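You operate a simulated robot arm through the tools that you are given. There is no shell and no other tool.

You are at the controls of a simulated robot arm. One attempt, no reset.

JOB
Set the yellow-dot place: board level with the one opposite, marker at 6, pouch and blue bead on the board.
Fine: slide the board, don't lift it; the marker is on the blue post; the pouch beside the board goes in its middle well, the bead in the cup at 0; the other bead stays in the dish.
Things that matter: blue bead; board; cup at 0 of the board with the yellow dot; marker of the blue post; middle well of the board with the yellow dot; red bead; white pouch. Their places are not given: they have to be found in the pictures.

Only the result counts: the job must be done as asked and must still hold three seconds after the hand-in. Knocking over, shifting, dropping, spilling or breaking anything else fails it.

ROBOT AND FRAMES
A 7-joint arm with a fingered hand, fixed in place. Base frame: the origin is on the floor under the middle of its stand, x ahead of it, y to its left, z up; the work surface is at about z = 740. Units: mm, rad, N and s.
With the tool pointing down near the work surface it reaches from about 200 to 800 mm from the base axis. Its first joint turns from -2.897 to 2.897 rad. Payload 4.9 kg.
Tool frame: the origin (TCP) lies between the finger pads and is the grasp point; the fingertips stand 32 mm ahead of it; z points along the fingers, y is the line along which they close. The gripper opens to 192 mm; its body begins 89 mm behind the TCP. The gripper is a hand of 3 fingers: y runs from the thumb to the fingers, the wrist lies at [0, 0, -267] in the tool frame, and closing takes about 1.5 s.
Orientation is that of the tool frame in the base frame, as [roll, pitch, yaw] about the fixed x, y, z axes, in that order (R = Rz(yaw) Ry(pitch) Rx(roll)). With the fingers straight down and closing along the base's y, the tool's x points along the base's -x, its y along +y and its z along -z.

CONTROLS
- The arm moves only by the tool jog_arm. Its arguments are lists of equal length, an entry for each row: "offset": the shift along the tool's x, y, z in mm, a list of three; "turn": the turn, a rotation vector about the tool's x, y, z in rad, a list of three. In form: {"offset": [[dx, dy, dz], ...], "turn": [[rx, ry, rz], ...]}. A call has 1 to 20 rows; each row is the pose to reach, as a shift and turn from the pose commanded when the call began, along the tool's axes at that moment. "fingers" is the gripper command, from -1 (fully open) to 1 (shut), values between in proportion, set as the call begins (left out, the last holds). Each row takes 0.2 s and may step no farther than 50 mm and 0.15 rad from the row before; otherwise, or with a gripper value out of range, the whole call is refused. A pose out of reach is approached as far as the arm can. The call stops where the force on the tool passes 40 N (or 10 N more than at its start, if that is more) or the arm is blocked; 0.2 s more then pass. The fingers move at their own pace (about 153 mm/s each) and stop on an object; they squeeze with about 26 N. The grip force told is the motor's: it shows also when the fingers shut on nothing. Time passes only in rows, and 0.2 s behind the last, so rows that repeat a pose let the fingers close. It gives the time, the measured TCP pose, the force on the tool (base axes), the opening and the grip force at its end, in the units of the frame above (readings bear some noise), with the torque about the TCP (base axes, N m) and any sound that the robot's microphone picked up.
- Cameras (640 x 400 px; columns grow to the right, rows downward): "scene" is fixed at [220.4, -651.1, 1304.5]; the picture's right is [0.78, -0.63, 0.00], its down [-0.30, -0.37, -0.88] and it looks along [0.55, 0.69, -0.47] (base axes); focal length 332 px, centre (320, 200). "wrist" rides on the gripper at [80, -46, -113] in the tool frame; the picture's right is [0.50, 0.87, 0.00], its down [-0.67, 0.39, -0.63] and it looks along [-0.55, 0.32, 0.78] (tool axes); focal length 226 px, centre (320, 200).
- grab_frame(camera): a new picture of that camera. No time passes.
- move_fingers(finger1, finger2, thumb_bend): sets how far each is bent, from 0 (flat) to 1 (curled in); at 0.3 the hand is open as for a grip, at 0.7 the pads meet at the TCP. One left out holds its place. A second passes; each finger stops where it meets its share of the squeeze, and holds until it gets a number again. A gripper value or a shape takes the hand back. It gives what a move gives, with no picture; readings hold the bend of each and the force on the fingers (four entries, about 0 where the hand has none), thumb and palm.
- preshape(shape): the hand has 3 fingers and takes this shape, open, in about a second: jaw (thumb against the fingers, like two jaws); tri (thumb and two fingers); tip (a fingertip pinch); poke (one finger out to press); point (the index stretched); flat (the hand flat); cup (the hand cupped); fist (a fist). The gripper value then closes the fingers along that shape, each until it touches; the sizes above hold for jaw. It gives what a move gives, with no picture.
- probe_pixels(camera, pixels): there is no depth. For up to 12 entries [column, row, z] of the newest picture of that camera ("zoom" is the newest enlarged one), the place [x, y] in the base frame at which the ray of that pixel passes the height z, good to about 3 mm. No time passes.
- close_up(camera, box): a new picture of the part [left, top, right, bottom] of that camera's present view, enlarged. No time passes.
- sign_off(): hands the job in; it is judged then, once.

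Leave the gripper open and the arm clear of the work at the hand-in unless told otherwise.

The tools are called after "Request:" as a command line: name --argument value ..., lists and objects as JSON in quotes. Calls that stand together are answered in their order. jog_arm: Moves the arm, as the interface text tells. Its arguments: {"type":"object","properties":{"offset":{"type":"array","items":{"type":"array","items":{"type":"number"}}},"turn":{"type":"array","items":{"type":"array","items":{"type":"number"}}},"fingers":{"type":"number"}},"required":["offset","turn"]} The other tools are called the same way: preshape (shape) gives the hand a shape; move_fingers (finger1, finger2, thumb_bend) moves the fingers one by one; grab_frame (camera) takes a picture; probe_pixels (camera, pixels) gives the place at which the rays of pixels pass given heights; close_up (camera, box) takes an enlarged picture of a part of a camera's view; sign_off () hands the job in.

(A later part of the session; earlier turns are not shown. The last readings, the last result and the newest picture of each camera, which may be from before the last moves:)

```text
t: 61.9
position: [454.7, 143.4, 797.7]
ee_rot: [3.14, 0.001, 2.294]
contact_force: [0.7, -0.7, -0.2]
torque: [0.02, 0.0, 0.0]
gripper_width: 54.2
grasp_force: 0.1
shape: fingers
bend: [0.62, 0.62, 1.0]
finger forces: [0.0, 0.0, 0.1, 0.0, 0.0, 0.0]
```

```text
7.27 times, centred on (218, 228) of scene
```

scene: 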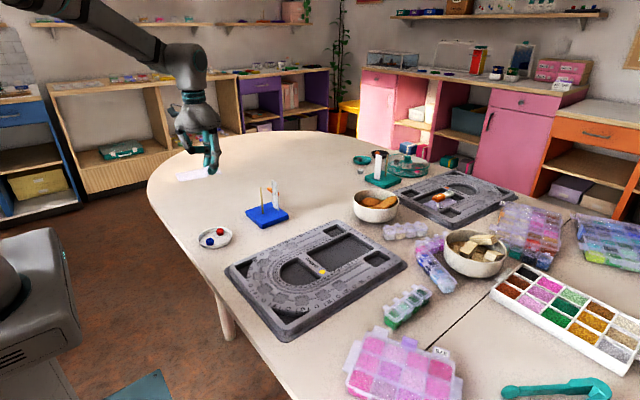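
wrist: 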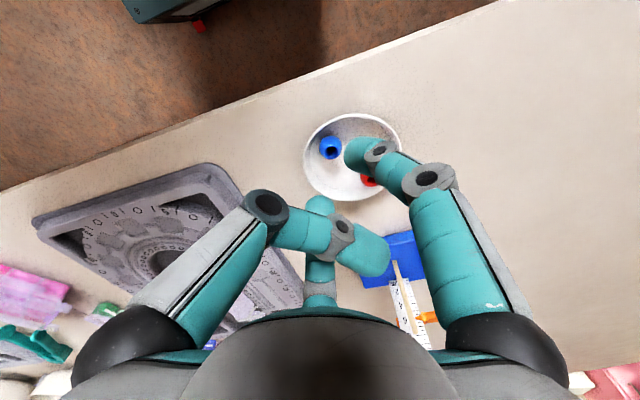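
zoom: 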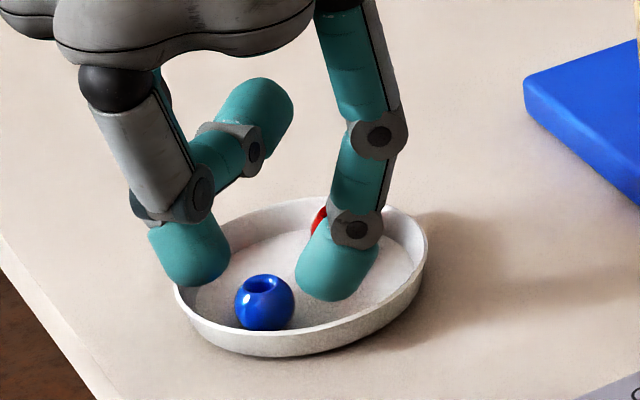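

The bead sits centred between the tips. I'll lower 9 mm to bring the fingertips beside it.

Request:
jog_arm --offset '[[0, 0, 3], [0, 0, 6], [0, 0, 9]]' --turn '[[0, 0, 0], [0, 0, 0], [0, 0, 0]]'

Request:
close_up --camera "wrist" --box '[270, 110, 410, 240]'

Request:
close_up --camera "scene" --box '[185, 200, 250, 255]'

```text
t: 62.7
position: [455.5, 143.1, 788.8]
ee_rot: [-3.141, 0.001, 2.294]
contact_force: [0.3, -0.5, 0.2]
torque: [0.0, 0.04, -0.04]
gripper_width: 53.7
grasp_force: 0.1
shape: fingers
bend: [0.62, 0.62, 1.0]
finger forces: [0.9, 0.0, 0.0, 0.0, 0.1, 0.0]
```

```text
3.08 times, centred on (340, 175) of wrist
```

zoom: 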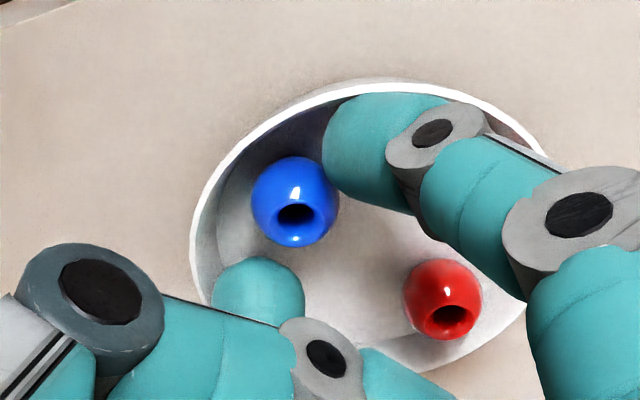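

```text
7.27 times, centred on (218, 228) of scene
```

zoom: 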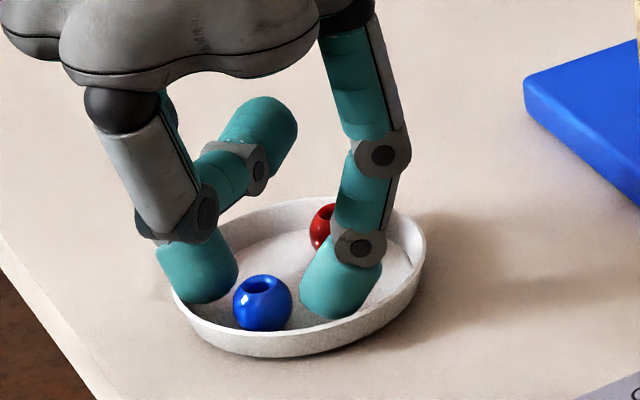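

The fingertips straddle the bead inside the dish. I'll close both fingers on it.

Request:
move_fingers --finger1 0.68 --finger2 0.68

Request:
close_up --camera "wrist" --box '[270, 110, 410, 240]'

Request:
close_up --camera "scene" --box '[185, 200, 250, 255]'

```text
t: 63.7
position: [454.5, 143.2, 790.0]
ee_rot: [-3.139, 0.001, 2.294]
contact_force: [1.0, 1.2, 0.0]
torque: [0.0, -0.01, 0.04]
gripper_width: 52.0
grasp_force: 1.9
shape: fingers
bend: [0.66, 0.66, 1.0]
finger forces: [2.0, 2.0, 0.0, 0.1, 0.0, 0.1]
```

```text
3.08 times, centred on (340, 175) of wrist
```

zoom: 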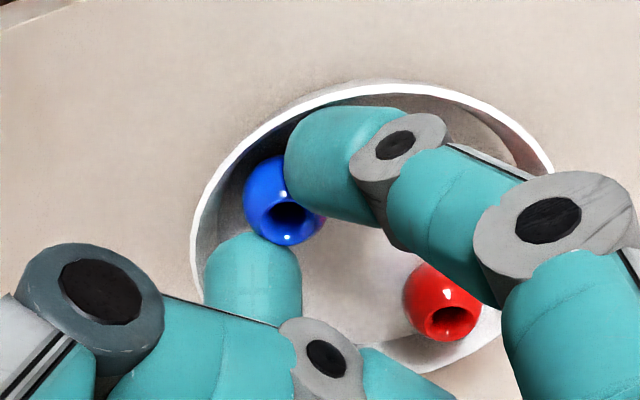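

```text
7.27 times, centred on (218, 228) of scene
```

zoom: 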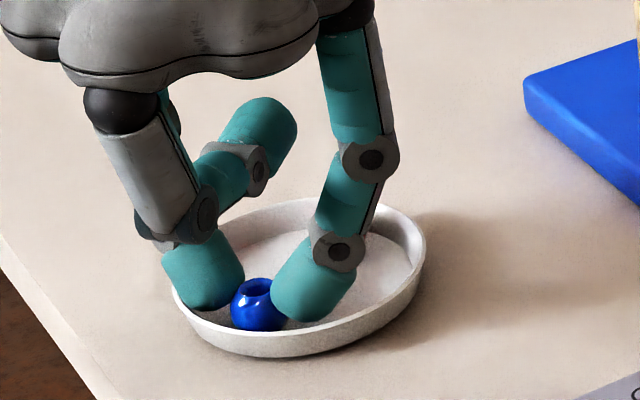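

Only 2 N so far, and the force appears to scale with the remaining closing command. I'll tighten to 0.72.

Request:
move_fingers --finger1 0.72 --finger2 0.72

Request:
close_up --camera "wrist" --box '[270, 110, 410, 240]'

Request:
close_up --camera "scene" --box '[185, 200, 250, 255]'

```text
t: 64.7
position: [454.2, 142.5, 789.8]
ee_rot: [-3.14, 0.001, 2.294]
contact_force: [0.4, 1.0, -0.4]
torque: [-0.02, 0.01, 0.04]
gripper_width: 51.6
grasp_force: 5.5
shape: fingers
bend: [0.67, 0.67, 1.0]
finger forces: [5.6, 5.6, 0.0, 0.0, 0.0, 0.1]
```

```text
3.08 times, centred on (340, 175) of wrist
```

zoom: 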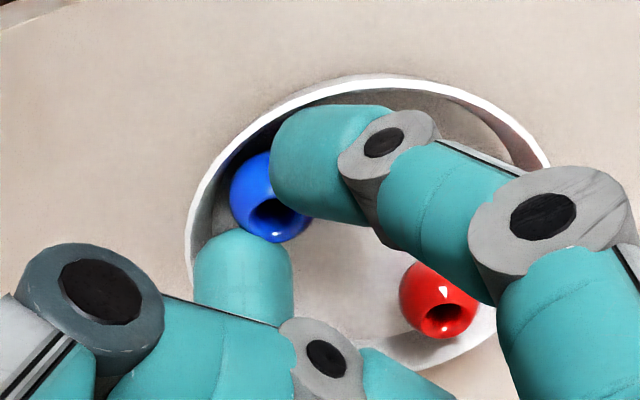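

```text
7.27 times, centred on (218, 228) of scene
```

zoom: 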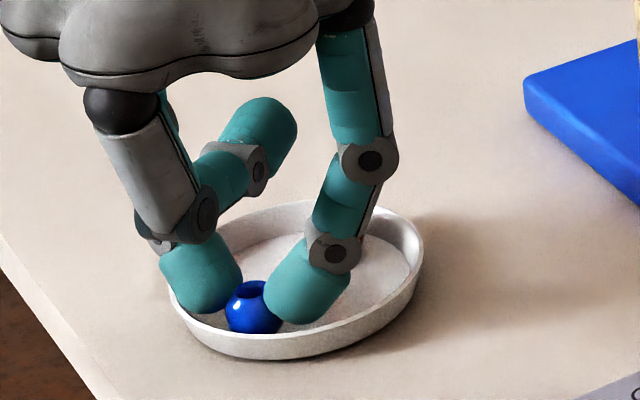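

The bead is being squeezed toward the dish wall (and slightly presses the dish), so this grip is poor. I'll open the fingers and lift off, then nudge the bead toward the dish middle first.

Request:
move_fingers --finger1 0.62 --finger2 0.62

Request:
jog_arm --offset '[[0, 0, -5], [0, 0, -15], [0, 0, -45], [0, 0, -85], [0, 0, -125]]' --turn '[[0, 0, 0], [0, 0, 0], [0, 0, 0], [0, 0, 0], [0, 0, 0]]'

Request:
close_up --camera "scene" --box '[188, 215, 243, 255]'

Request:
grab_frame --camera "wrist"

```text
t: 65.7
position: [454.3, 143.4, 789.5]
ee_rot: [3.141, -0.002, 2.292]
contact_force: [-0.1, 0.4, 0.0]
torque: [0.0, 0.0, 0.01]
gripper_width: 53.9
grasp_force: 0.1
shape: fingers
bend: [0.62, 0.62, 1.0]
finger forces: [0.2, 0.0, 0.0, 0.0, 0.0, 0.0]
```

```text
t: 66.9
position: [453.9, 142.5, 914.0]
ee_rot: [-3.139, 0.0, 2.291]
contact_force: [0.5, 1.0, 0.6]
torque: [-0.02, 0.0, 0.0]
gripper_width: 54.1
grasp_force: 0.0
shape: fingers
bend: [0.62, 0.62, 1.0]
finger forces: [0.0, 0.1, 0.0, 0.1, 0.0, 0.0]
```

```text
10.00 times, centred on (216, 235) of scene
```

zoom: 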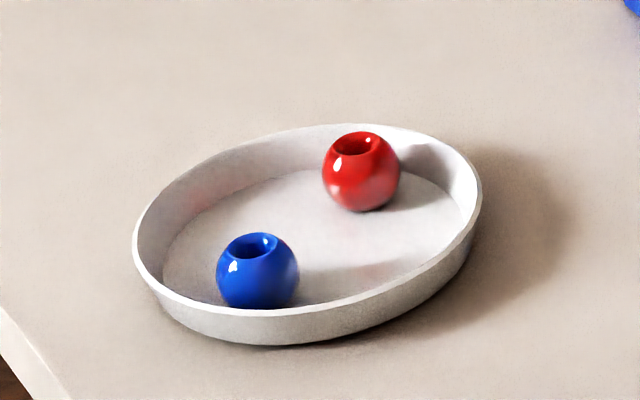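

```text
taken
```

wrist: 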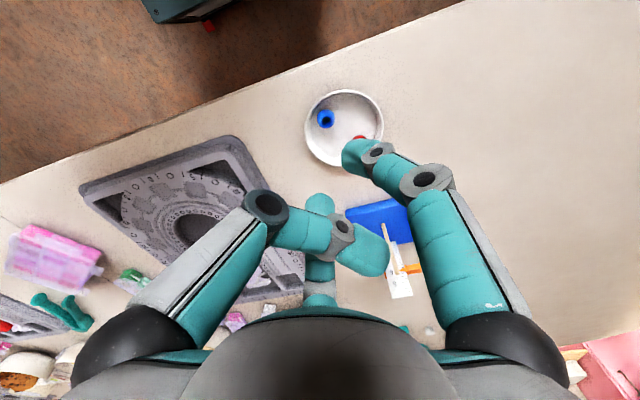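

The dish with both beads shifted by about 2 mm together, and the bead is still ≈25 mm off the dish centre. I'll re-measure the bead, dish and rim positions now.

Request:
close_up --camera "wrist" --box '[295, 80, 395, 175]'

Request:
probe_pixels --camera "scene" --pixels '[[209.7, 242.0, 753.5], [209.7, 242.0, 753.5], [220.1, 232.2, 753.5], [197.2, 239, 752], [232.2, 234.5, 752]]'

```text
4.21 times, centred on (345, 128) of wrist
```

zoom: 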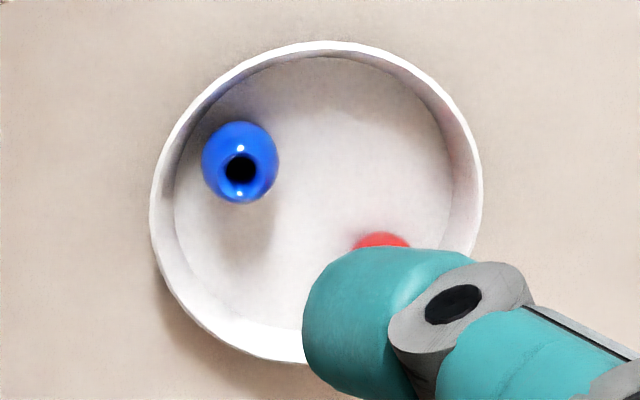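

```text
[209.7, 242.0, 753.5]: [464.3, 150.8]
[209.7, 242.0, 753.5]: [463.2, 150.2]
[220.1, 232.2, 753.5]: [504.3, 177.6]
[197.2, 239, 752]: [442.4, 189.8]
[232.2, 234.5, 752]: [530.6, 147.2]
```

Request:
probe_pixels --camera "zoom" --pixels '[[240, 162, 753.5], [240, 162, 753.5], [240, 162, 753.5], [150, 200, 752], [482, 185, 752], [322, 42, 752], [290, 361, 752], [174, 205, 743], [450, 190, 743], [318, 57, 743]]'

```text
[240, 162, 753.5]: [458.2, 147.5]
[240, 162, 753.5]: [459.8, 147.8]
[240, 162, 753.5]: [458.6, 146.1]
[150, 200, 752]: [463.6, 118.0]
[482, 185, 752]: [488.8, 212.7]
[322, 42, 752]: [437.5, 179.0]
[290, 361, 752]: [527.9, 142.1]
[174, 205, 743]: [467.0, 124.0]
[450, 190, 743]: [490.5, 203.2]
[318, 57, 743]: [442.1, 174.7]
```

The bead is at ≈(461,149) and the dish centre at ≈(481,165). I'll configure the thumb as a poker, fingers curled, and bring its tip just outside the bead and above the rim, to nudge the bead inward.

Request:
move_fingers --finger1 1.0 --finger2 1.0 --thumb_bend 0.5

Request:
jog_arm --offset '[[0, 21, 37], [0, 41.6, 74]]' --turn '[[0, 0, 0], [0, 0, 0]]'

Request:
close_up --camera "scene" --box '[180, 180, 255, 255]'

Request:
grab_frame --camera "wrist"

```text
t: 67.9
position: [454.5, 142.4, 915.1]
ee_rot: [-3.141, 0.0, 2.294]
contact_force: [0.6, 0.4, 0.1]
torque: [0.01, 0.03, 0.03]
gripper_width: 4.0
grasp_force: 0.2
shape: fingers
bend: [0.71, 0.71, 0.78]
finger forces: [0.0, 0.0, 0.0, 0.1, 0.0, 0.0]
```

```text
t: 68.5
position: [485.6, 170.4, 839.5]
ee_rot: [-3.141, 0.001, 2.292]
contact_force: [1.4, 0.1, 0.2]
torque: [-0.02, 0.03, 0.01]
gripper_width: 3.7
grasp_force: 0.0
shape: fingers
bend: [0.71, 0.71, 0.78]
finger forces: [0.1, 0.0, 0.0, 0.0, 0.0, 0.1]
```

```text
5.33 times, centred on (218, 218) of scene
```

zoom: 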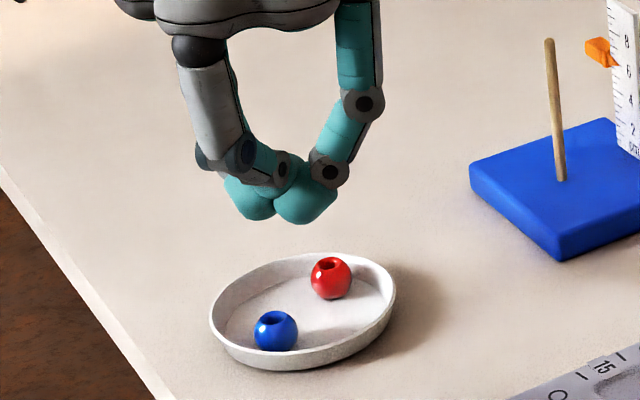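

```text
taken
```

wrist: 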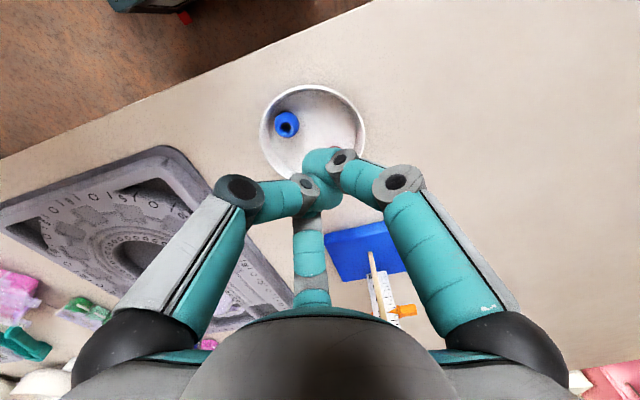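

The fingers and thumb blocked each other. I'll untangle in order: open the fingers, then the thumb, then curl the fingers. First I'll raise 60 mm.

Request:
jog_arm --offset '[[0, 0, -30], [0, 0, -60]]' --turn '[[0, 0, 0], [0, 0, 0]]'

Request:
move_fingers --finger1 0.45 --finger2 0.45

Request:
move_fingers --thumb_bend 0.5

Request:
move_fingers --finger1 1.0 --finger2 1.0

Request:
grab_frame --camera "wrist"

Request:
close_up --camera "scene" --box '[180, 160, 255, 255]'

```text
t: 69.1
position: [485.0, 171.0, 901.7]
ee_rot: [-3.141, 0.0, 2.294]
contact_force: [0.4, 0.9, -0.3]
torque: [0.04, -0.01, -0.01]
gripper_width: 3.8
grasp_force: 0.1
shape: fingers
bend: [0.71, 0.71, 0.78]
finger forces: [0.0, 0.1, 0.0, 0.0, 0.1, 0.1]
```

```text
t: 70.1
position: [485.9, 169.9, 901.0]
ee_rot: [3.14, 0.0, 2.293]
contact_force: [0.1, -0.1, 0.0]
torque: [-0.01, -0.03, 0.0]
gripper_width: 94.4
grasp_force: 0.1
shape: fingers
bend: [0.45, 0.45, 0.5]
finger forces: [0.1, 0.0, 0.0, 0.0, 0.0, 0.0]
```

```text
t: 71.1
position: [484.5, 170.1, 900.4]
ee_rot: [3.141, 0.0, 2.293]
contact_force: [-0.3, 0.6, 0.3]
torque: [-0.01, 0.01, -0.03]
gripper_width: 94.2
grasp_force: 0.0
shape: fingers
bend: [0.45, 0.45, 0.5]
finger forces: [0.0, 0.0, 0.0, 0.0, 0.0, 0.0]
```

```text
t: 72.1
position: [485.7, 170.8, 899.6]
ee_rot: [-3.141, 0.001, 2.294]
contact_force: [-1.1, 0.3, 0.2]
torque: [-0.06, -0.01, 0.04]
gripper_width: 41.3
grasp_force: 0.0
shape: fingers
bend: [0.75, 0.75, 0.5]
finger forces: [0.1, 0.0, 0.0, 0.1, 0.1, 0.1]
```

```text
taken
```

wrist: 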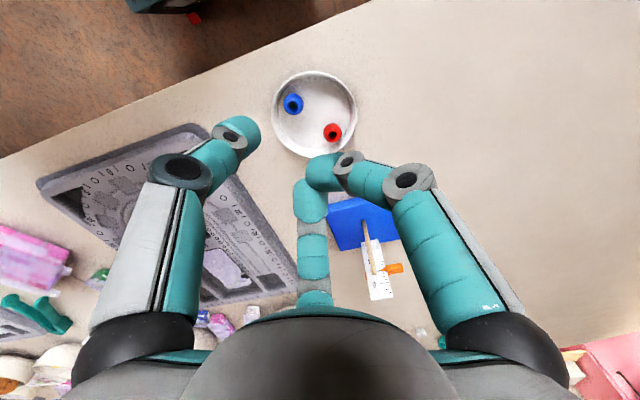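

```text
4.21 times, centred on (218, 208) of scene
```

zoom: 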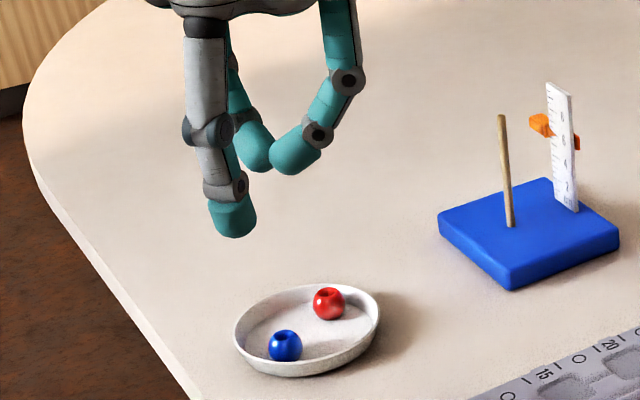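

The fingers met each other at 0.75. I'll curl them one at a time so they tuck in fully.

Request:
move_fingers --finger2 0.45

Request:
move_fingers --finger1 1.0

Request:
move_fingers --finger2 1.0

Request:
close_up --camera "scene" --box '[180, 160, 255, 255]'

```text
t: 73.1
position: [485.9, 170.7, 900.0]
ee_rot: [3.141, 0.0, 2.294]
contact_force: [0.5, 0.1, -0.2]
torque: [-0.02, 0.01, 0.02]
gripper_width: 74.1
grasp_force: 0.0
shape: fingers
bend: [1.0, 0.45, 0.5]
finger forces: [0.0, 0.0, 0.1, 0.1, 0.0, 0.0]
```

```text
t: 74.1
position: [485.8, 170.5, 900.5]
ee_rot: [-3.141, 0.0, 2.294]
contact_force: [-0.7, 0.0, 0.2]
torque: [0.02, 0.02, -0.02]
gripper_width: 74.3
grasp_force: 0.0
shape: fingers
bend: [1.0, 0.45, 0.5]
finger forces: [0.0, 0.0, 0.0, 0.0, 0.0, 0.0]
```

```text
t: 75.1
position: [484.9, 171.0, 901.0]
ee_rot: [-3.141, 0.0, 2.293]
contact_force: [-0.3, -0.2, 0.3]
torque: [0.0, 0.0, -0.01]
gripper_width: 79.2
grasp_force: 0.2
shape: fingers
bend: [1.0, 0.9, 0.5]
finger forces: [0.1, 0.0, 0.0, 0.0, 0.0, 0.0]
```

```text
4.21 times, centred on (218, 208) of scene
```

zoom: 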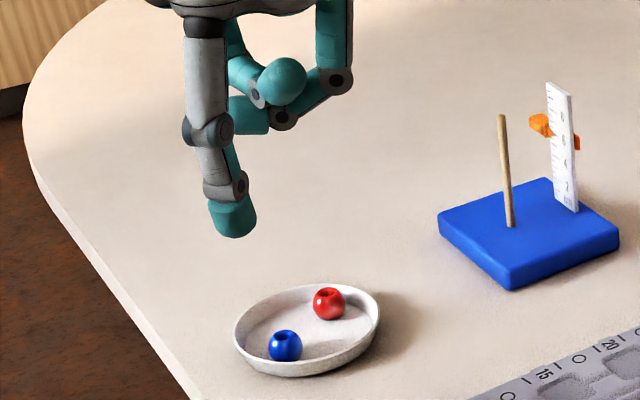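

The thumb now stands out clear below the curled fingers. I'll check its tip position.

Request:
probe_pixels --camera "zoom" --pixels '[[235, 236, 862], [235, 236, 858], [235, 236, 854], [286, 345, 753.5], [286, 345, 753.5]]'

Request:
grab_frame --camera "wrist"

```text
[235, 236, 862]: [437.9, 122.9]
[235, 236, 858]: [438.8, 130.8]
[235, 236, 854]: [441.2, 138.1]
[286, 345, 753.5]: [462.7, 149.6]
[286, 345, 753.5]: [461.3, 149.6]
```

```text
taken
```

wrist: 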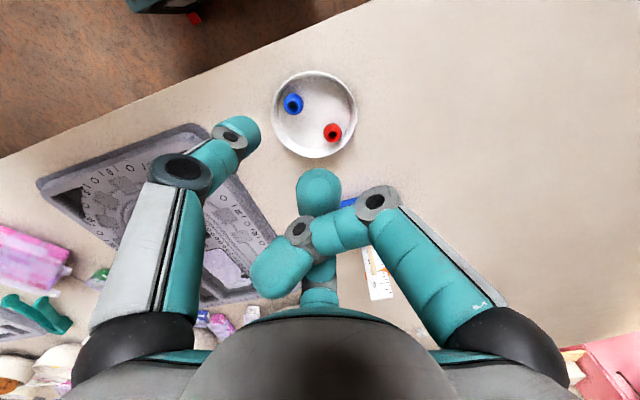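

The tip is ≈30 mm outside the bead along the push line. I'll descend 101 mm so that the tip is just above rim level.

Request:
jog_arm --offset '[[0, 0, 45], [0, 0, 80], [0, 0, 95], [0, 0, 101]]' --turn '[[0, 0, 0], [0, 0, 0], [0, 0, 0], [0, 0, 0]]'

Request:
close_up --camera "scene" --box '[185, 200, 250, 255]'

Request:
grab_frame --camera "wrist"

```text
t: 76.1
position: [484.5, 170.8, 799.8]
ee_rot: [-3.141, -0.001, 2.292]
contact_force: [-0.2, -0.3, -0.3]
torque: [0.01, 0.01, -0.01]
gripper_width: 79.4
grasp_force: 0.0
shape: fingers
bend: [1.0, 0.9, 0.5]
finger forces: [0.0, 0.0, 0.0, 0.0, 0.0, 0.0]
```

```text
7.27 times, centred on (218, 228) of scene
```

zoom: 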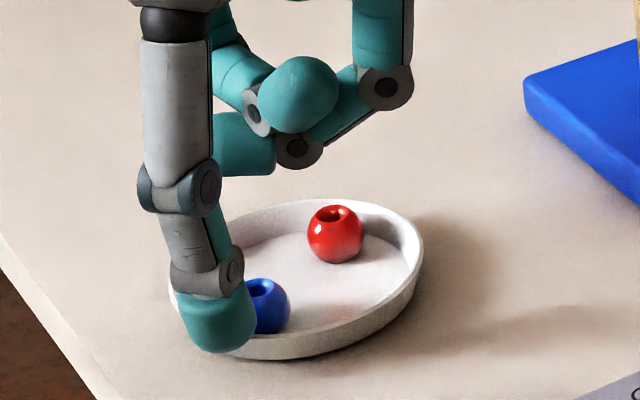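

```text
taken
```

wrist: 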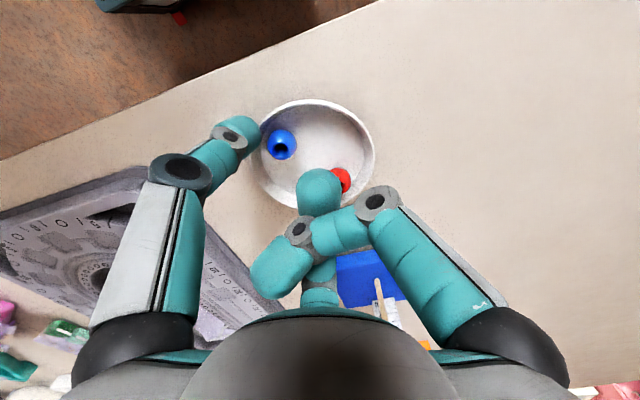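

I'll probe both the thumb tip (zoom (220,350)) and the bead in this zoom to check lateral alignment.

Request:
close_up --camera "scene" --box '[185, 200, 250, 255]'

Request:
probe_pixels --camera "zoom" --pixels '[[220, 350, 757], [220, 350, 753], [220, 350, 762], [263, 305, 753.5], [263, 305, 753.5]]'

Request:
probe_pixels --camera "wrist" --pixels '[[281, 145, 753.5], [281, 145, 753.5], [250, 133, 757], [250, 133, 762]]'

```text
7.27 times, centred on (218, 228) of scene
```

zoom: 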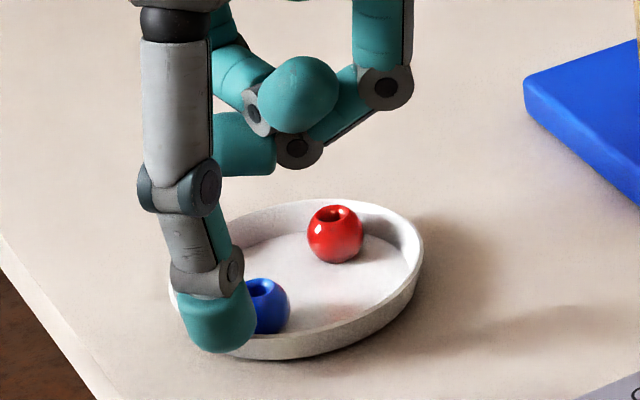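

```text
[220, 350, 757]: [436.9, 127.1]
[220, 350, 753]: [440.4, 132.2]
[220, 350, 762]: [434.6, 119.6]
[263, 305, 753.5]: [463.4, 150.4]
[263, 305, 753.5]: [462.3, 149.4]
```

```text
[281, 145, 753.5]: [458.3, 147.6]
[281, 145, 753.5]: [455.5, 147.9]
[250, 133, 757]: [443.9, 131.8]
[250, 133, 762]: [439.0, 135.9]
```

Alignment is good (lateral error <1 mm). I'll push inward 12 mm slowly and look.

Request:
jog_arm --offset '[[0, 2.5, 0], [0, 5, 0], [0, 7, 0], [0, 9, 0], [0, 10.5, 0], [0, 12, 0]]' --turn '[[0, 0, 0], [0, 0, 0], [0, 0, 0], [0, 0, 0], [0, 0, 0], [0, 0, 0]]'

Request:
close_up --camera "scene" --box '[185, 200, 250, 255]'

Request:
close_up --camera "wrist" --box '[200, 80, 400, 220]'

```text
t: 77.5
position: [493.8, 178.5, 799.7]
ee_rot: [3.14, -0.001, 2.292]
contact_force: [-0.3, 0.3, -0.4]
torque: [0.01, 0.01, -0.01]
gripper_width: 79.6
grasp_force: 0.1
shape: fingers
bend: [1.0, 0.9, 0.5]
finger forces: [0.1, 0.1, 0.1, 0.0, 0.1, 0.0]
```

```text
7.27 times, centred on (218, 228) of scene
```

zoom: 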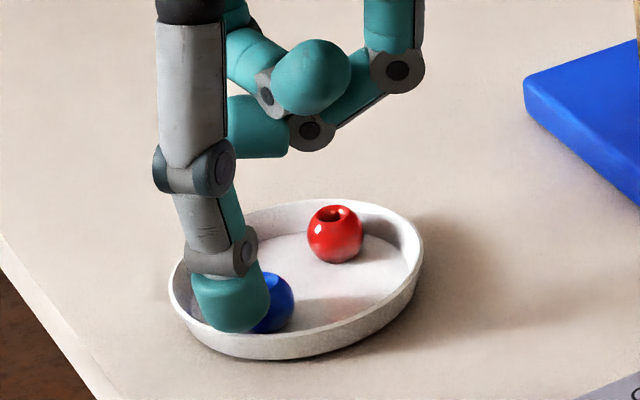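

```text
2.86 times, centred on (300, 150) of wrist
```

zoom: 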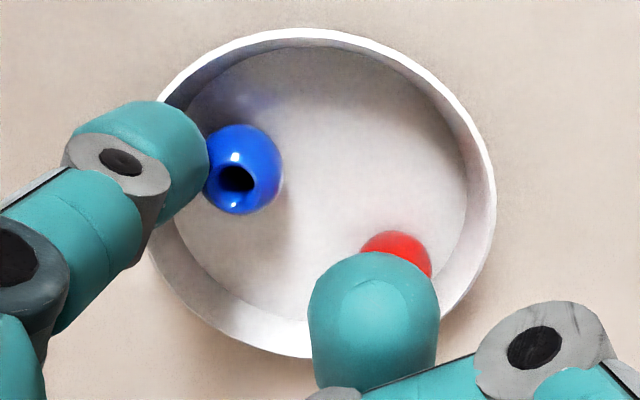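

The thumb is now touching the bead. I'll push 10 mm further.

Request:
jog_arm --offset '[[0, 2, 0], [0, 4, 0], [0, 6, 0], [0, 8, 0], [0, 10, 0]]' --turn '[[0, 0, 0], [0, 0, 0], [0, 0, 0], [0, 0, 0], [0, 0, 0]]'

Request:
close_up --camera "wrist" --box '[200, 80, 400, 220]'

Request:
close_up --camera "scene" --box '[185, 200, 250, 255]'

```text
t: 78.7
position: [501.7, 184.3, 799.9]
ee_rot: [3.141, -0.001, 2.293]
contact_force: [-0.8, -0.4, 0.8]
torque: [-0.01, 0.02, -0.03]
gripper_width: 79.6
grasp_force: 0.2
shape: fingers
bend: [1.0, 0.9, 0.5]
finger forces: [0.0, 0.0, 0.0, 0.0, 0.2, 0.0]
```

```text
2.86 times, centred on (300, 150) of wrist
```

zoom: 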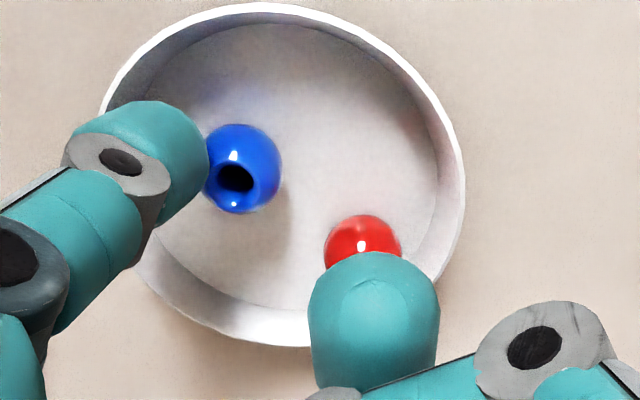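

```text
7.27 times, centred on (218, 228) of scene
```

zoom: 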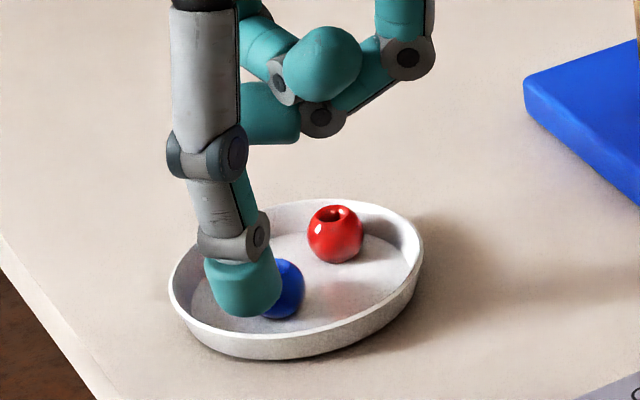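

It works: the bead moved inward about 10 mm and the dish stayed still. I'll push another 7 mm.

Request:
jog_arm --offset '[[0, 2, 0], [0, 4, 0], [0, 5.5, 0], [0, 7, 0]]' --turn '[[0, 0, 0], [0, 0, 0], [0, 0, 0], [0, 0, 0]]'

Request:
close_up --camera "wrist" --box '[200, 80, 400, 220]'

Request:
close_up --camera "scene" --box '[185, 200, 250, 255]'

```text
t: 79.7
position: [507.7, 189.3, 799.0]
ee_rot: [3.142, 0.0, 2.294]
contact_force: [0.3, -0.5, -0.4]
torque: [0.04, -0.01, 0.01]
gripper_width: 79.5
grasp_force: 0.2
shape: fingers
bend: [1.0, 0.9, 0.5]
finger forces: [0.0, 0.0, 0.0, 0.0, 0.1, 0.1]
```

```text
2.86 times, centred on (300, 150) of wrist
```

zoom: 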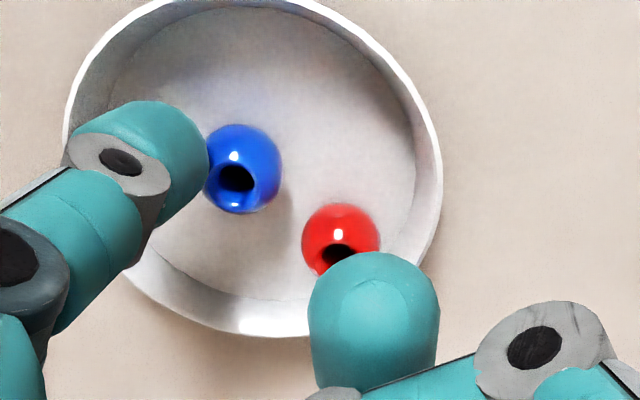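

```text
7.27 times, centred on (218, 228) of scene
```

zoom: 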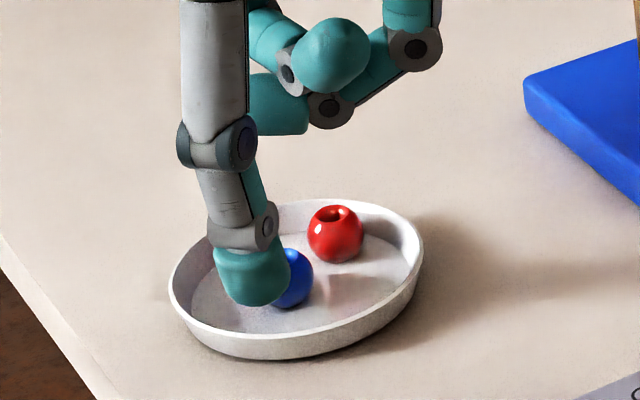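

The bead is now near the dish centre, about 35 mm from the red bead. I'll back the thumb off, lift, and reconfigure to the two-finger pinch (fingers first, then curl the thumb).

Request:
jog_arm --offset '[[0, -5, 0], [0, -9, -3], [0, -9, -30], [0, -9, -70], [0, -9, -110]]' --turn '[[0, 0, 0], [0, 0, 0], [0, 0, 0], [0, 0, 0], [0, 0, 0]]'

Request:
move_fingers --finger1 0.45 --finger2 0.45

Request:
move_fingers --thumb_bend 1.0

Request:
move_fingers --finger1 0.6 --finger2 0.6

Request:
grab_frame --camera "wrist"

Request:
close_up --camera "scene" --box '[188, 215, 243, 255]'

```text
t: 80.9
position: [498.9, 183.2, 909.9]
ee_rot: [3.141, 0.0, 2.293]
contact_force: [-0.7, -0.8, -0.7]
torque: [0.03, 0.04, 0.01]
gripper_width: 79.5
grasp_force: 0.1
shape: fingers
bend: [1.0, 0.9, 0.5]
finger forces: [0.0, 0.1, 0.0, 0.1, 0.1, 0.0]
```

```text
t: 81.9
position: [500.1, 183.0, 911.4]
ee_rot: [3.141, 0.0, 2.293]
contact_force: [0.4, 0.4, 0.2]
torque: [0.01, -0.01, 0.0]
gripper_width: 94.5
grasp_force: 0.1
shape: fingers
bend: [0.45, 0.45, 0.5]
finger forces: [0.0, 0.0, 0.0, 0.0, 0.0, 0.0]
```

```text
t: 82.9
position: [500.1, 183.2, 910.9]
ee_rot: [-3.14, 0.0, 2.293]
contact_force: [-0.2, 0.0, 0.4]
torque: [-0.01, 0.03, 0.0]
gripper_width: 73.3
grasp_force: 0.1
shape: fingers
bend: [0.45, 0.45, 1.0]
finger forces: [0.1, 0.1, 0.0, 0.1, 0.0, 0.0]
```

```text
t: 83.9
position: [499.5, 183.8, 910.0]
ee_rot: [3.141, -0.001, 2.295]
contact_force: [-0.1, 0.4, 0.8]
torque: [-0.01, -0.02, 0.02]
gripper_width: 56.3
grasp_force: 0.0
shape: fingers
bend: [0.6, 0.6, 1.0]
finger forces: [0.0, 0.0, 0.0, 0.1, 0.1, 0.0]
```

```text
taken
```

wrist: 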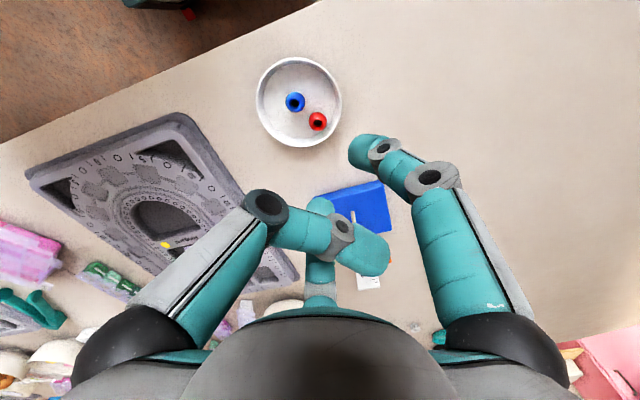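

```text
10.00 times, centred on (216, 235) of scene
```

zoom: 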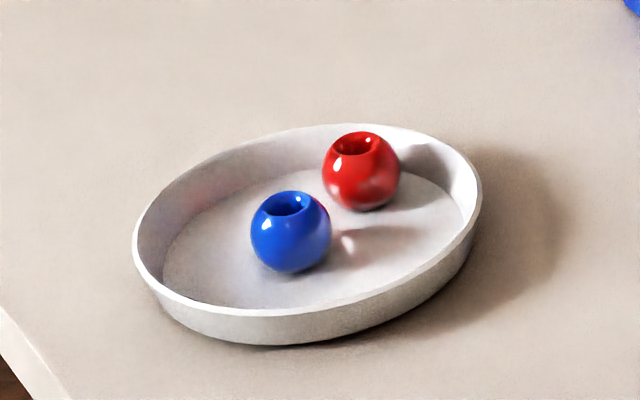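

The blue bead stands upright near the middle. I'll probe both beads from both cameras.

Request:
close_up --camera "wrist" --box '[250, 50, 350, 150]'

Request:
probe_pixels --camera "scene" --pixels '[[213.1, 238.2, 753.5], [213.1, 238.2, 753.5], [213.1, 238.2, 753.5], [220.1, 232.2, 753.5], [220.1, 232.2, 753.5]]'

```text
4.00 times, centred on (300, 100) of wrist
```

zoom: 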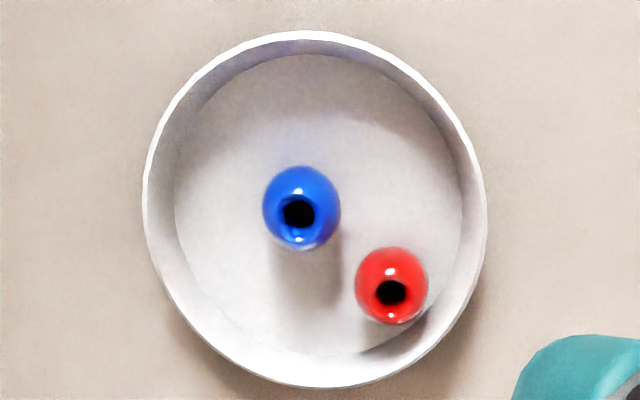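

```text
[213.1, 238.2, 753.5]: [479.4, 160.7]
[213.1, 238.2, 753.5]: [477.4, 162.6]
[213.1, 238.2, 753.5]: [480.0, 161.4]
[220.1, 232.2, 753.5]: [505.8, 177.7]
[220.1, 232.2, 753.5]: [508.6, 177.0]
```

Request:
probe_pixels --camera "zoom" --pixels '[[301, 207, 753.5], [301, 207, 753.5], [301, 207, 753.5], [391, 285, 753.5], [391, 285, 753.5], [143, 190, 752], [487, 215, 752], [305, 31, 752], [320, 387, 752]]'

```text
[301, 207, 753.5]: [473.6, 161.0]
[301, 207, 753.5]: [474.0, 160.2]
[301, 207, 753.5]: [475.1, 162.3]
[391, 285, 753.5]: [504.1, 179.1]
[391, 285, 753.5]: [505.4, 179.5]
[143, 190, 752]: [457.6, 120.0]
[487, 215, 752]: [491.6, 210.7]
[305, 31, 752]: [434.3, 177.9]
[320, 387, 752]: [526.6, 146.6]
```

The blue bead is at ≈(476.6,161.4), right at the dish centre, with 34 mm to the red one. I'll move over it (TCP ≈(466.5,152.5)) and descend to just above the bead.

Request:
jog_arm --offset '[[-0.8, -22.7, 35], [-1.6, -45.4, 70], [-1.6, -45.4, 105]]' --turn '[[0, 0, 0], [0, 0, 0], [0, 0, 0]]'

Request:
close_up --camera "scene" --box '[185, 195, 250, 255]'

Request:
close_up --camera "wrist" --box '[250, 90, 410, 230]'

```text
t: 84.7
position: [467.4, 152.0, 804.8]
ee_rot: [3.139, 0.0, 2.294]
contact_force: [0.7, 0.1, 0.8]
torque: [0.0, 0.0, -0.01]
gripper_width: 56.5
grasp_force: 0.1
shape: fingers
bend: [0.6, 0.6, 1.0]
finger forces: [0.0, 0.0, 0.0, 0.1, 0.0, 0.0]
```

```text
6.67 times, centred on (218, 225) of scene
```

zoom: 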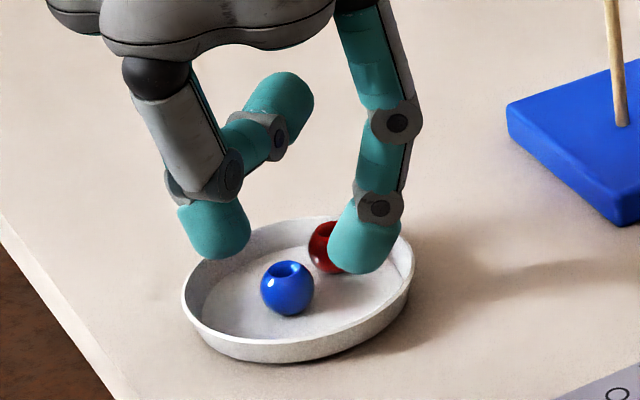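

```text
2.86 times, centred on (330, 160) of wrist
```

zoom: 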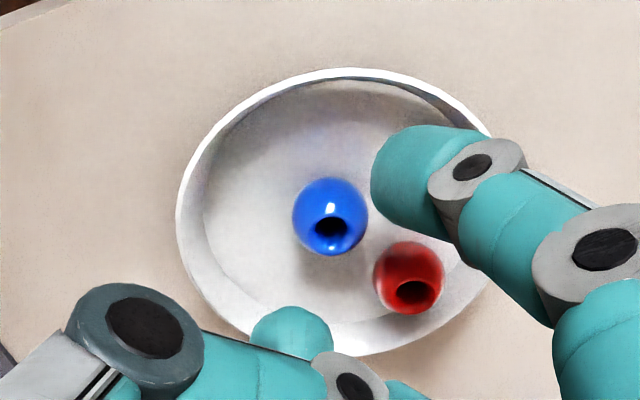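

The bead is centred between the two tips in the side view. I'll lower 12 mm and re-check.

Request:
jog_arm --offset '[[0, 0, 4], [0, 0, 8], [0, 0, 12]]' --turn '[[0, 0, 0], [0, 0, 0], [0, 0, 0]]'

Request:
close_up --camera "scene" --box '[185, 195, 250, 255]'

Request:
close_up --camera "wrist" --box '[250, 90, 410, 230]'

```text
t: 85.5
position: [468.2, 152.8, 792.1]
ee_rot: [3.141, -0.001, 2.294]
contact_force: [0.0, 0.6, 0.3]
torque: [0.01, 0.02, 0.01]
gripper_width: 56.5
grasp_force: 0.1
shape: fingers
bend: [0.6, 0.6, 1.0]
finger forces: [0.1, 0.1, 0.1, 0.0, 0.0, 0.0]
```

```text
6.67 times, centred on (218, 225) of scene
```

zoom: 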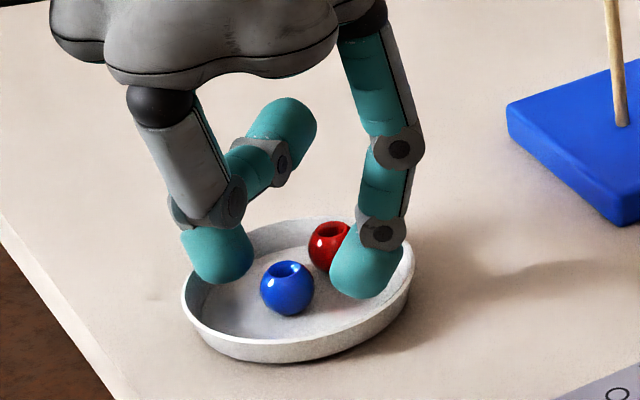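

```text
2.86 times, centred on (330, 160) of wrist
```

zoom: 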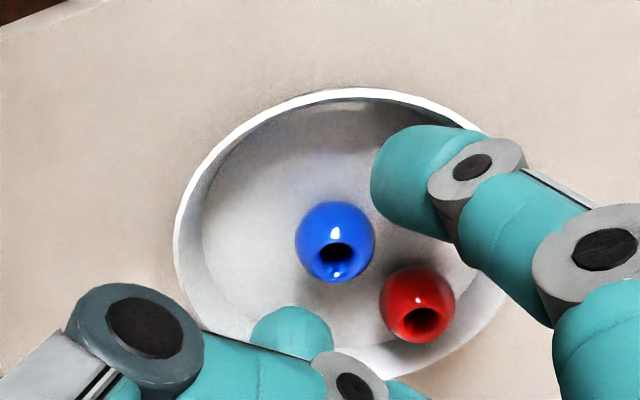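

I'll close slightly to 0.615 for wall clearance, then lower 8 mm.

Request:
move_fingers --finger1 0.615 --finger2 0.615

Request:
jog_arm --offset '[[0, 0, 3], [0, 0, 5.5], [0, 0, 8]]' --turn '[[0, 0, 0], [0, 0, 0], [0, 0, 0]]'

Request:
close_up --camera "scene" --box '[185, 195, 250, 255]'

Request:
close_up --camera "wrist" --box '[250, 90, 410, 230]'

```text
t: 86.5
position: [466.8, 152.1, 793.5]
ee_rot: [-3.141, -0.001, 2.293]
contact_force: [-0.5, -0.3, -0.3]
torque: [0.0, 0.0, 0.02]
gripper_width: 55.5
grasp_force: 0.1
shape: fingers
bend: [0.61, 0.61, 1.0]
finger forces: [0.0, 0.1, 0.0, 0.0, 0.0, 0.0]
```

```text
t: 87.3
position: [467.8, 152.1, 783.7]
ee_rot: [-3.141, 0.001, 2.293]
contact_force: [0.1, 0.0, -0.1]
torque: [0.0, -0.04, -0.03]
gripper_width: 55.7
grasp_force: 0.0
shape: fingers
bend: [0.61, 0.61, 1.0]
finger forces: [0.0, 0.0, 0.0, 0.0, 0.1, 0.1]
```

```text
6.67 times, centred on (218, 225) of scene
```

zoom: 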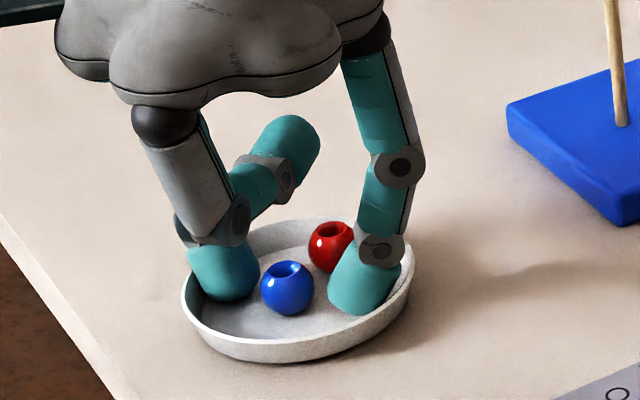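

```text
2.86 times, centred on (330, 160) of wrist
```

zoom: 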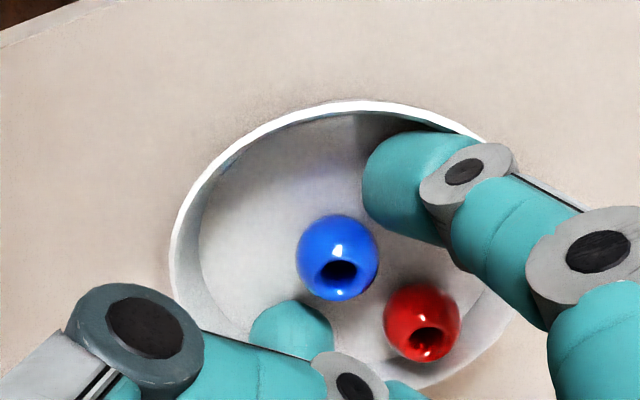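

The tips are level with the bead and well aligned. I'll close to 0.66.

Request:
move_fingers --finger1 0.66 --finger2 0.66

Request:
close_up --camera "scene" --box '[185, 195, 250, 255]'

Request:
close_up --camera "wrist" --box '[250, 90, 410, 230]'

```text
t: 88.3
position: [467.7, 153.2, 785.2]
ee_rot: [3.141, 0.001, 2.294]
contact_force: [0.4, 0.1, -1.2]
torque: [-0.03, -0.01, 0.02]
gripper_width: 52.4
grasp_force: 1.3
shape: fingers
bend: [0.65, 0.65, 1.0]
finger forces: [1.5, 1.5, 0.0, 0.0, 0.0, 0.1]
```

```text
6.67 times, centred on (218, 225) of scene
```

zoom: 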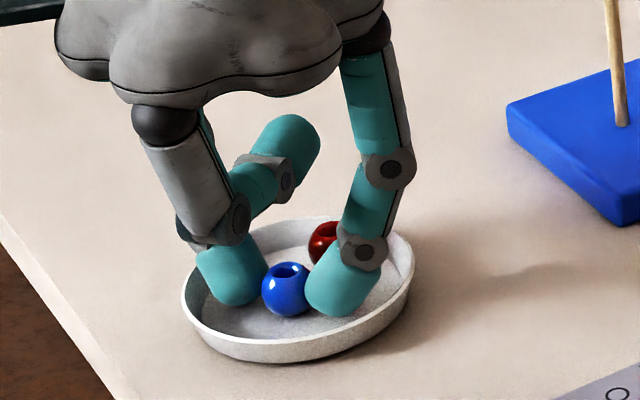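

```text
2.86 times, centred on (330, 160) of wrist
```

zoom: 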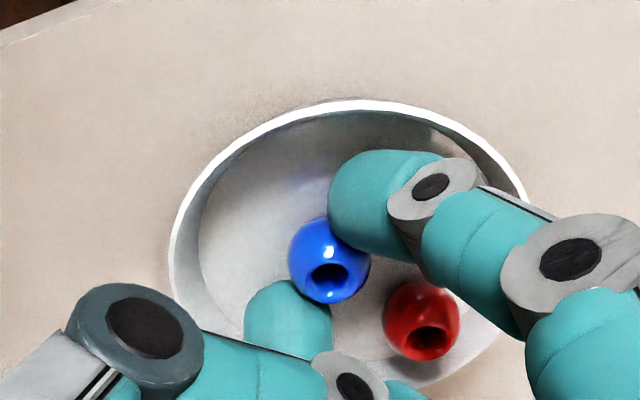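

Both fingers touch the bead (1.5 N each) and it lies right on the pinch line. I'll tighten to 0.71.

Request:
move_fingers --finger1 0.71 --finger2 0.71

Request:
close_up --camera "scene" --box '[185, 195, 250, 255]'

Request:
close_up --camera "wrist" --box '[250, 90, 410, 230]'

```text
t: 89.3
position: [466.8, 153.1, 785.2]
ee_rot: [-3.141, 0.0, 2.294]
contact_force: [0.6, 1.1, 0.4]
torque: [0.01, 0.01, 0.02]
gripper_width: 52.9
grasp_force: 6.4
shape: fingers
bend: [0.66, 0.66, 1.0]
finger forces: [6.4, 6.5, 0.0, 0.0, 0.1, 0.0]
```

```text
6.67 times, centred on (218, 225) of scene
```

zoom: 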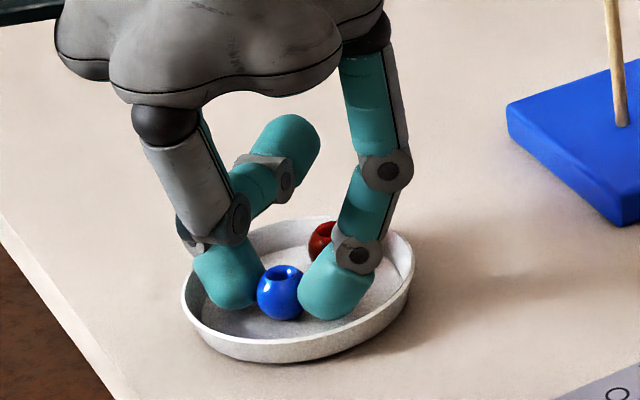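

```text
2.86 times, centred on (330, 160) of wrist
```

zoom: 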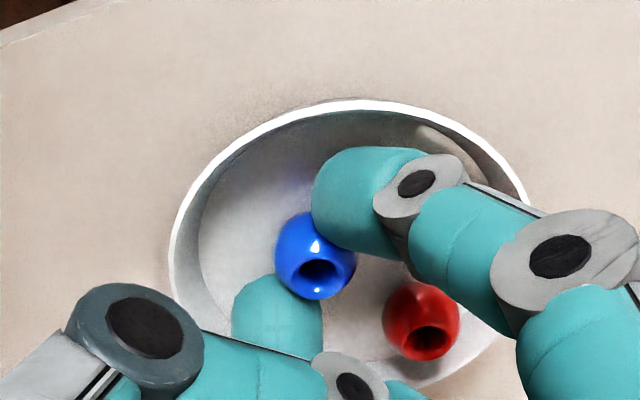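

The bead is gripped at 6.4 N each and the dish hasn't moved. I'll lift 8 mm and check.

Request:
jog_arm --offset '[[0, 0, -2], [0, 0, -4], [0, 0, -6], [0, 0, -8]]' --turn '[[0, 0, 0], [0, 0, 0], [0, 0, 0], [0, 0, 0]]'

Request:
close_up --camera "scene" --box '[185, 195, 250, 255]'

Request:
close_up --camera "wrist" --box '[250, 90, 410, 230]'

```text
t: 90.3
position: [468.1, 152.2, 792.9]
ee_rot: [-3.139, 0.001, 2.292]
contact_force: [0.8, -0.3, 0.9]
torque: [-0.01, 0.0, 0.05]
gripper_width: 52.9
grasp_force: 6.3
shape: fingers
bend: [0.66, 0.66, 1.0]
finger forces: [6.4, 6.5, 0.0, 0.0, 0.0, 0.0]
```

```text
6.67 times, centred on (218, 225) of scene
```

zoom: 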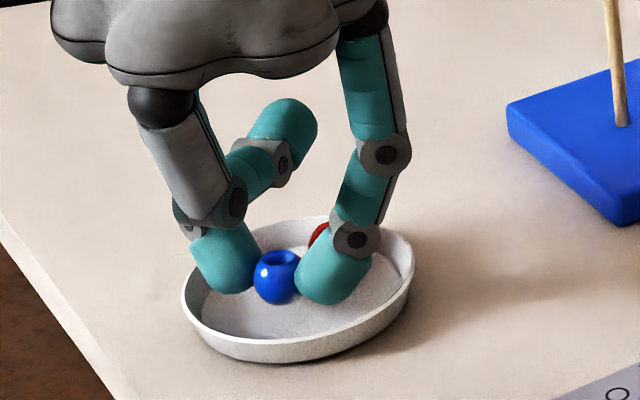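

```text
2.86 times, centred on (330, 160) of wrist
```

zoom: 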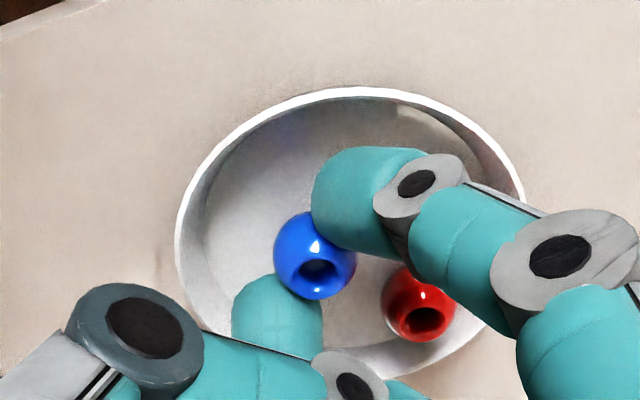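

The bead lifts with the fingers. I'll raise it 110 mm and meanwhile zoom on the 0-cup of the board.

Request:
jog_arm --offset '[[0, 0, -15], [0, 0, -40], [0, 0, -75], [0, 0, -110]]' --turn '[[0, 0, 0], [0, 0, 0], [0, 0, 0], [0, 0, 0]]'

Request:
close_up --camera "scene" --box '[225, 245, 305, 325]'

Request:
close_up --camera "scene" --box '[180, 150, 260, 255]'

```text
t: 91.3
position: [466.7, 151.8, 902.3]
ee_rot: [-3.141, -0.002, 2.296]
contact_force: [-0.1, -0.4, -0.1]
torque: [-0.02, 0.01, 0.02]
gripper_width: 52.7
grasp_force: 6.2
shape: fingers
bend: [0.66, 0.66, 1.0]
finger forces: [6.4, 6.5, 0.0, 0.0, 0.0, 0.0]
```

```text
5.00 times, centred on (265, 285) of scene
```

zoom: 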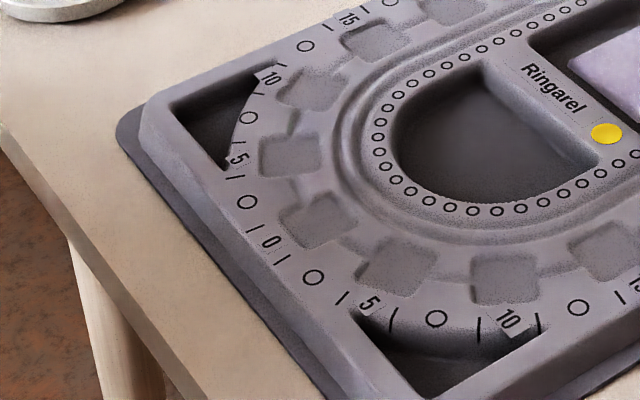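

```text
3.81 times, centred on (220, 202) of scene
```

zoom: 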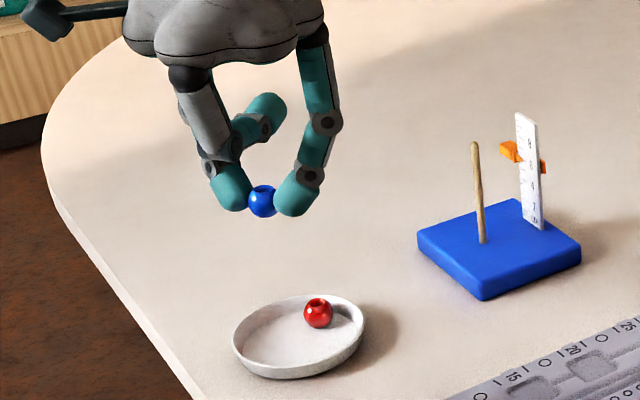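

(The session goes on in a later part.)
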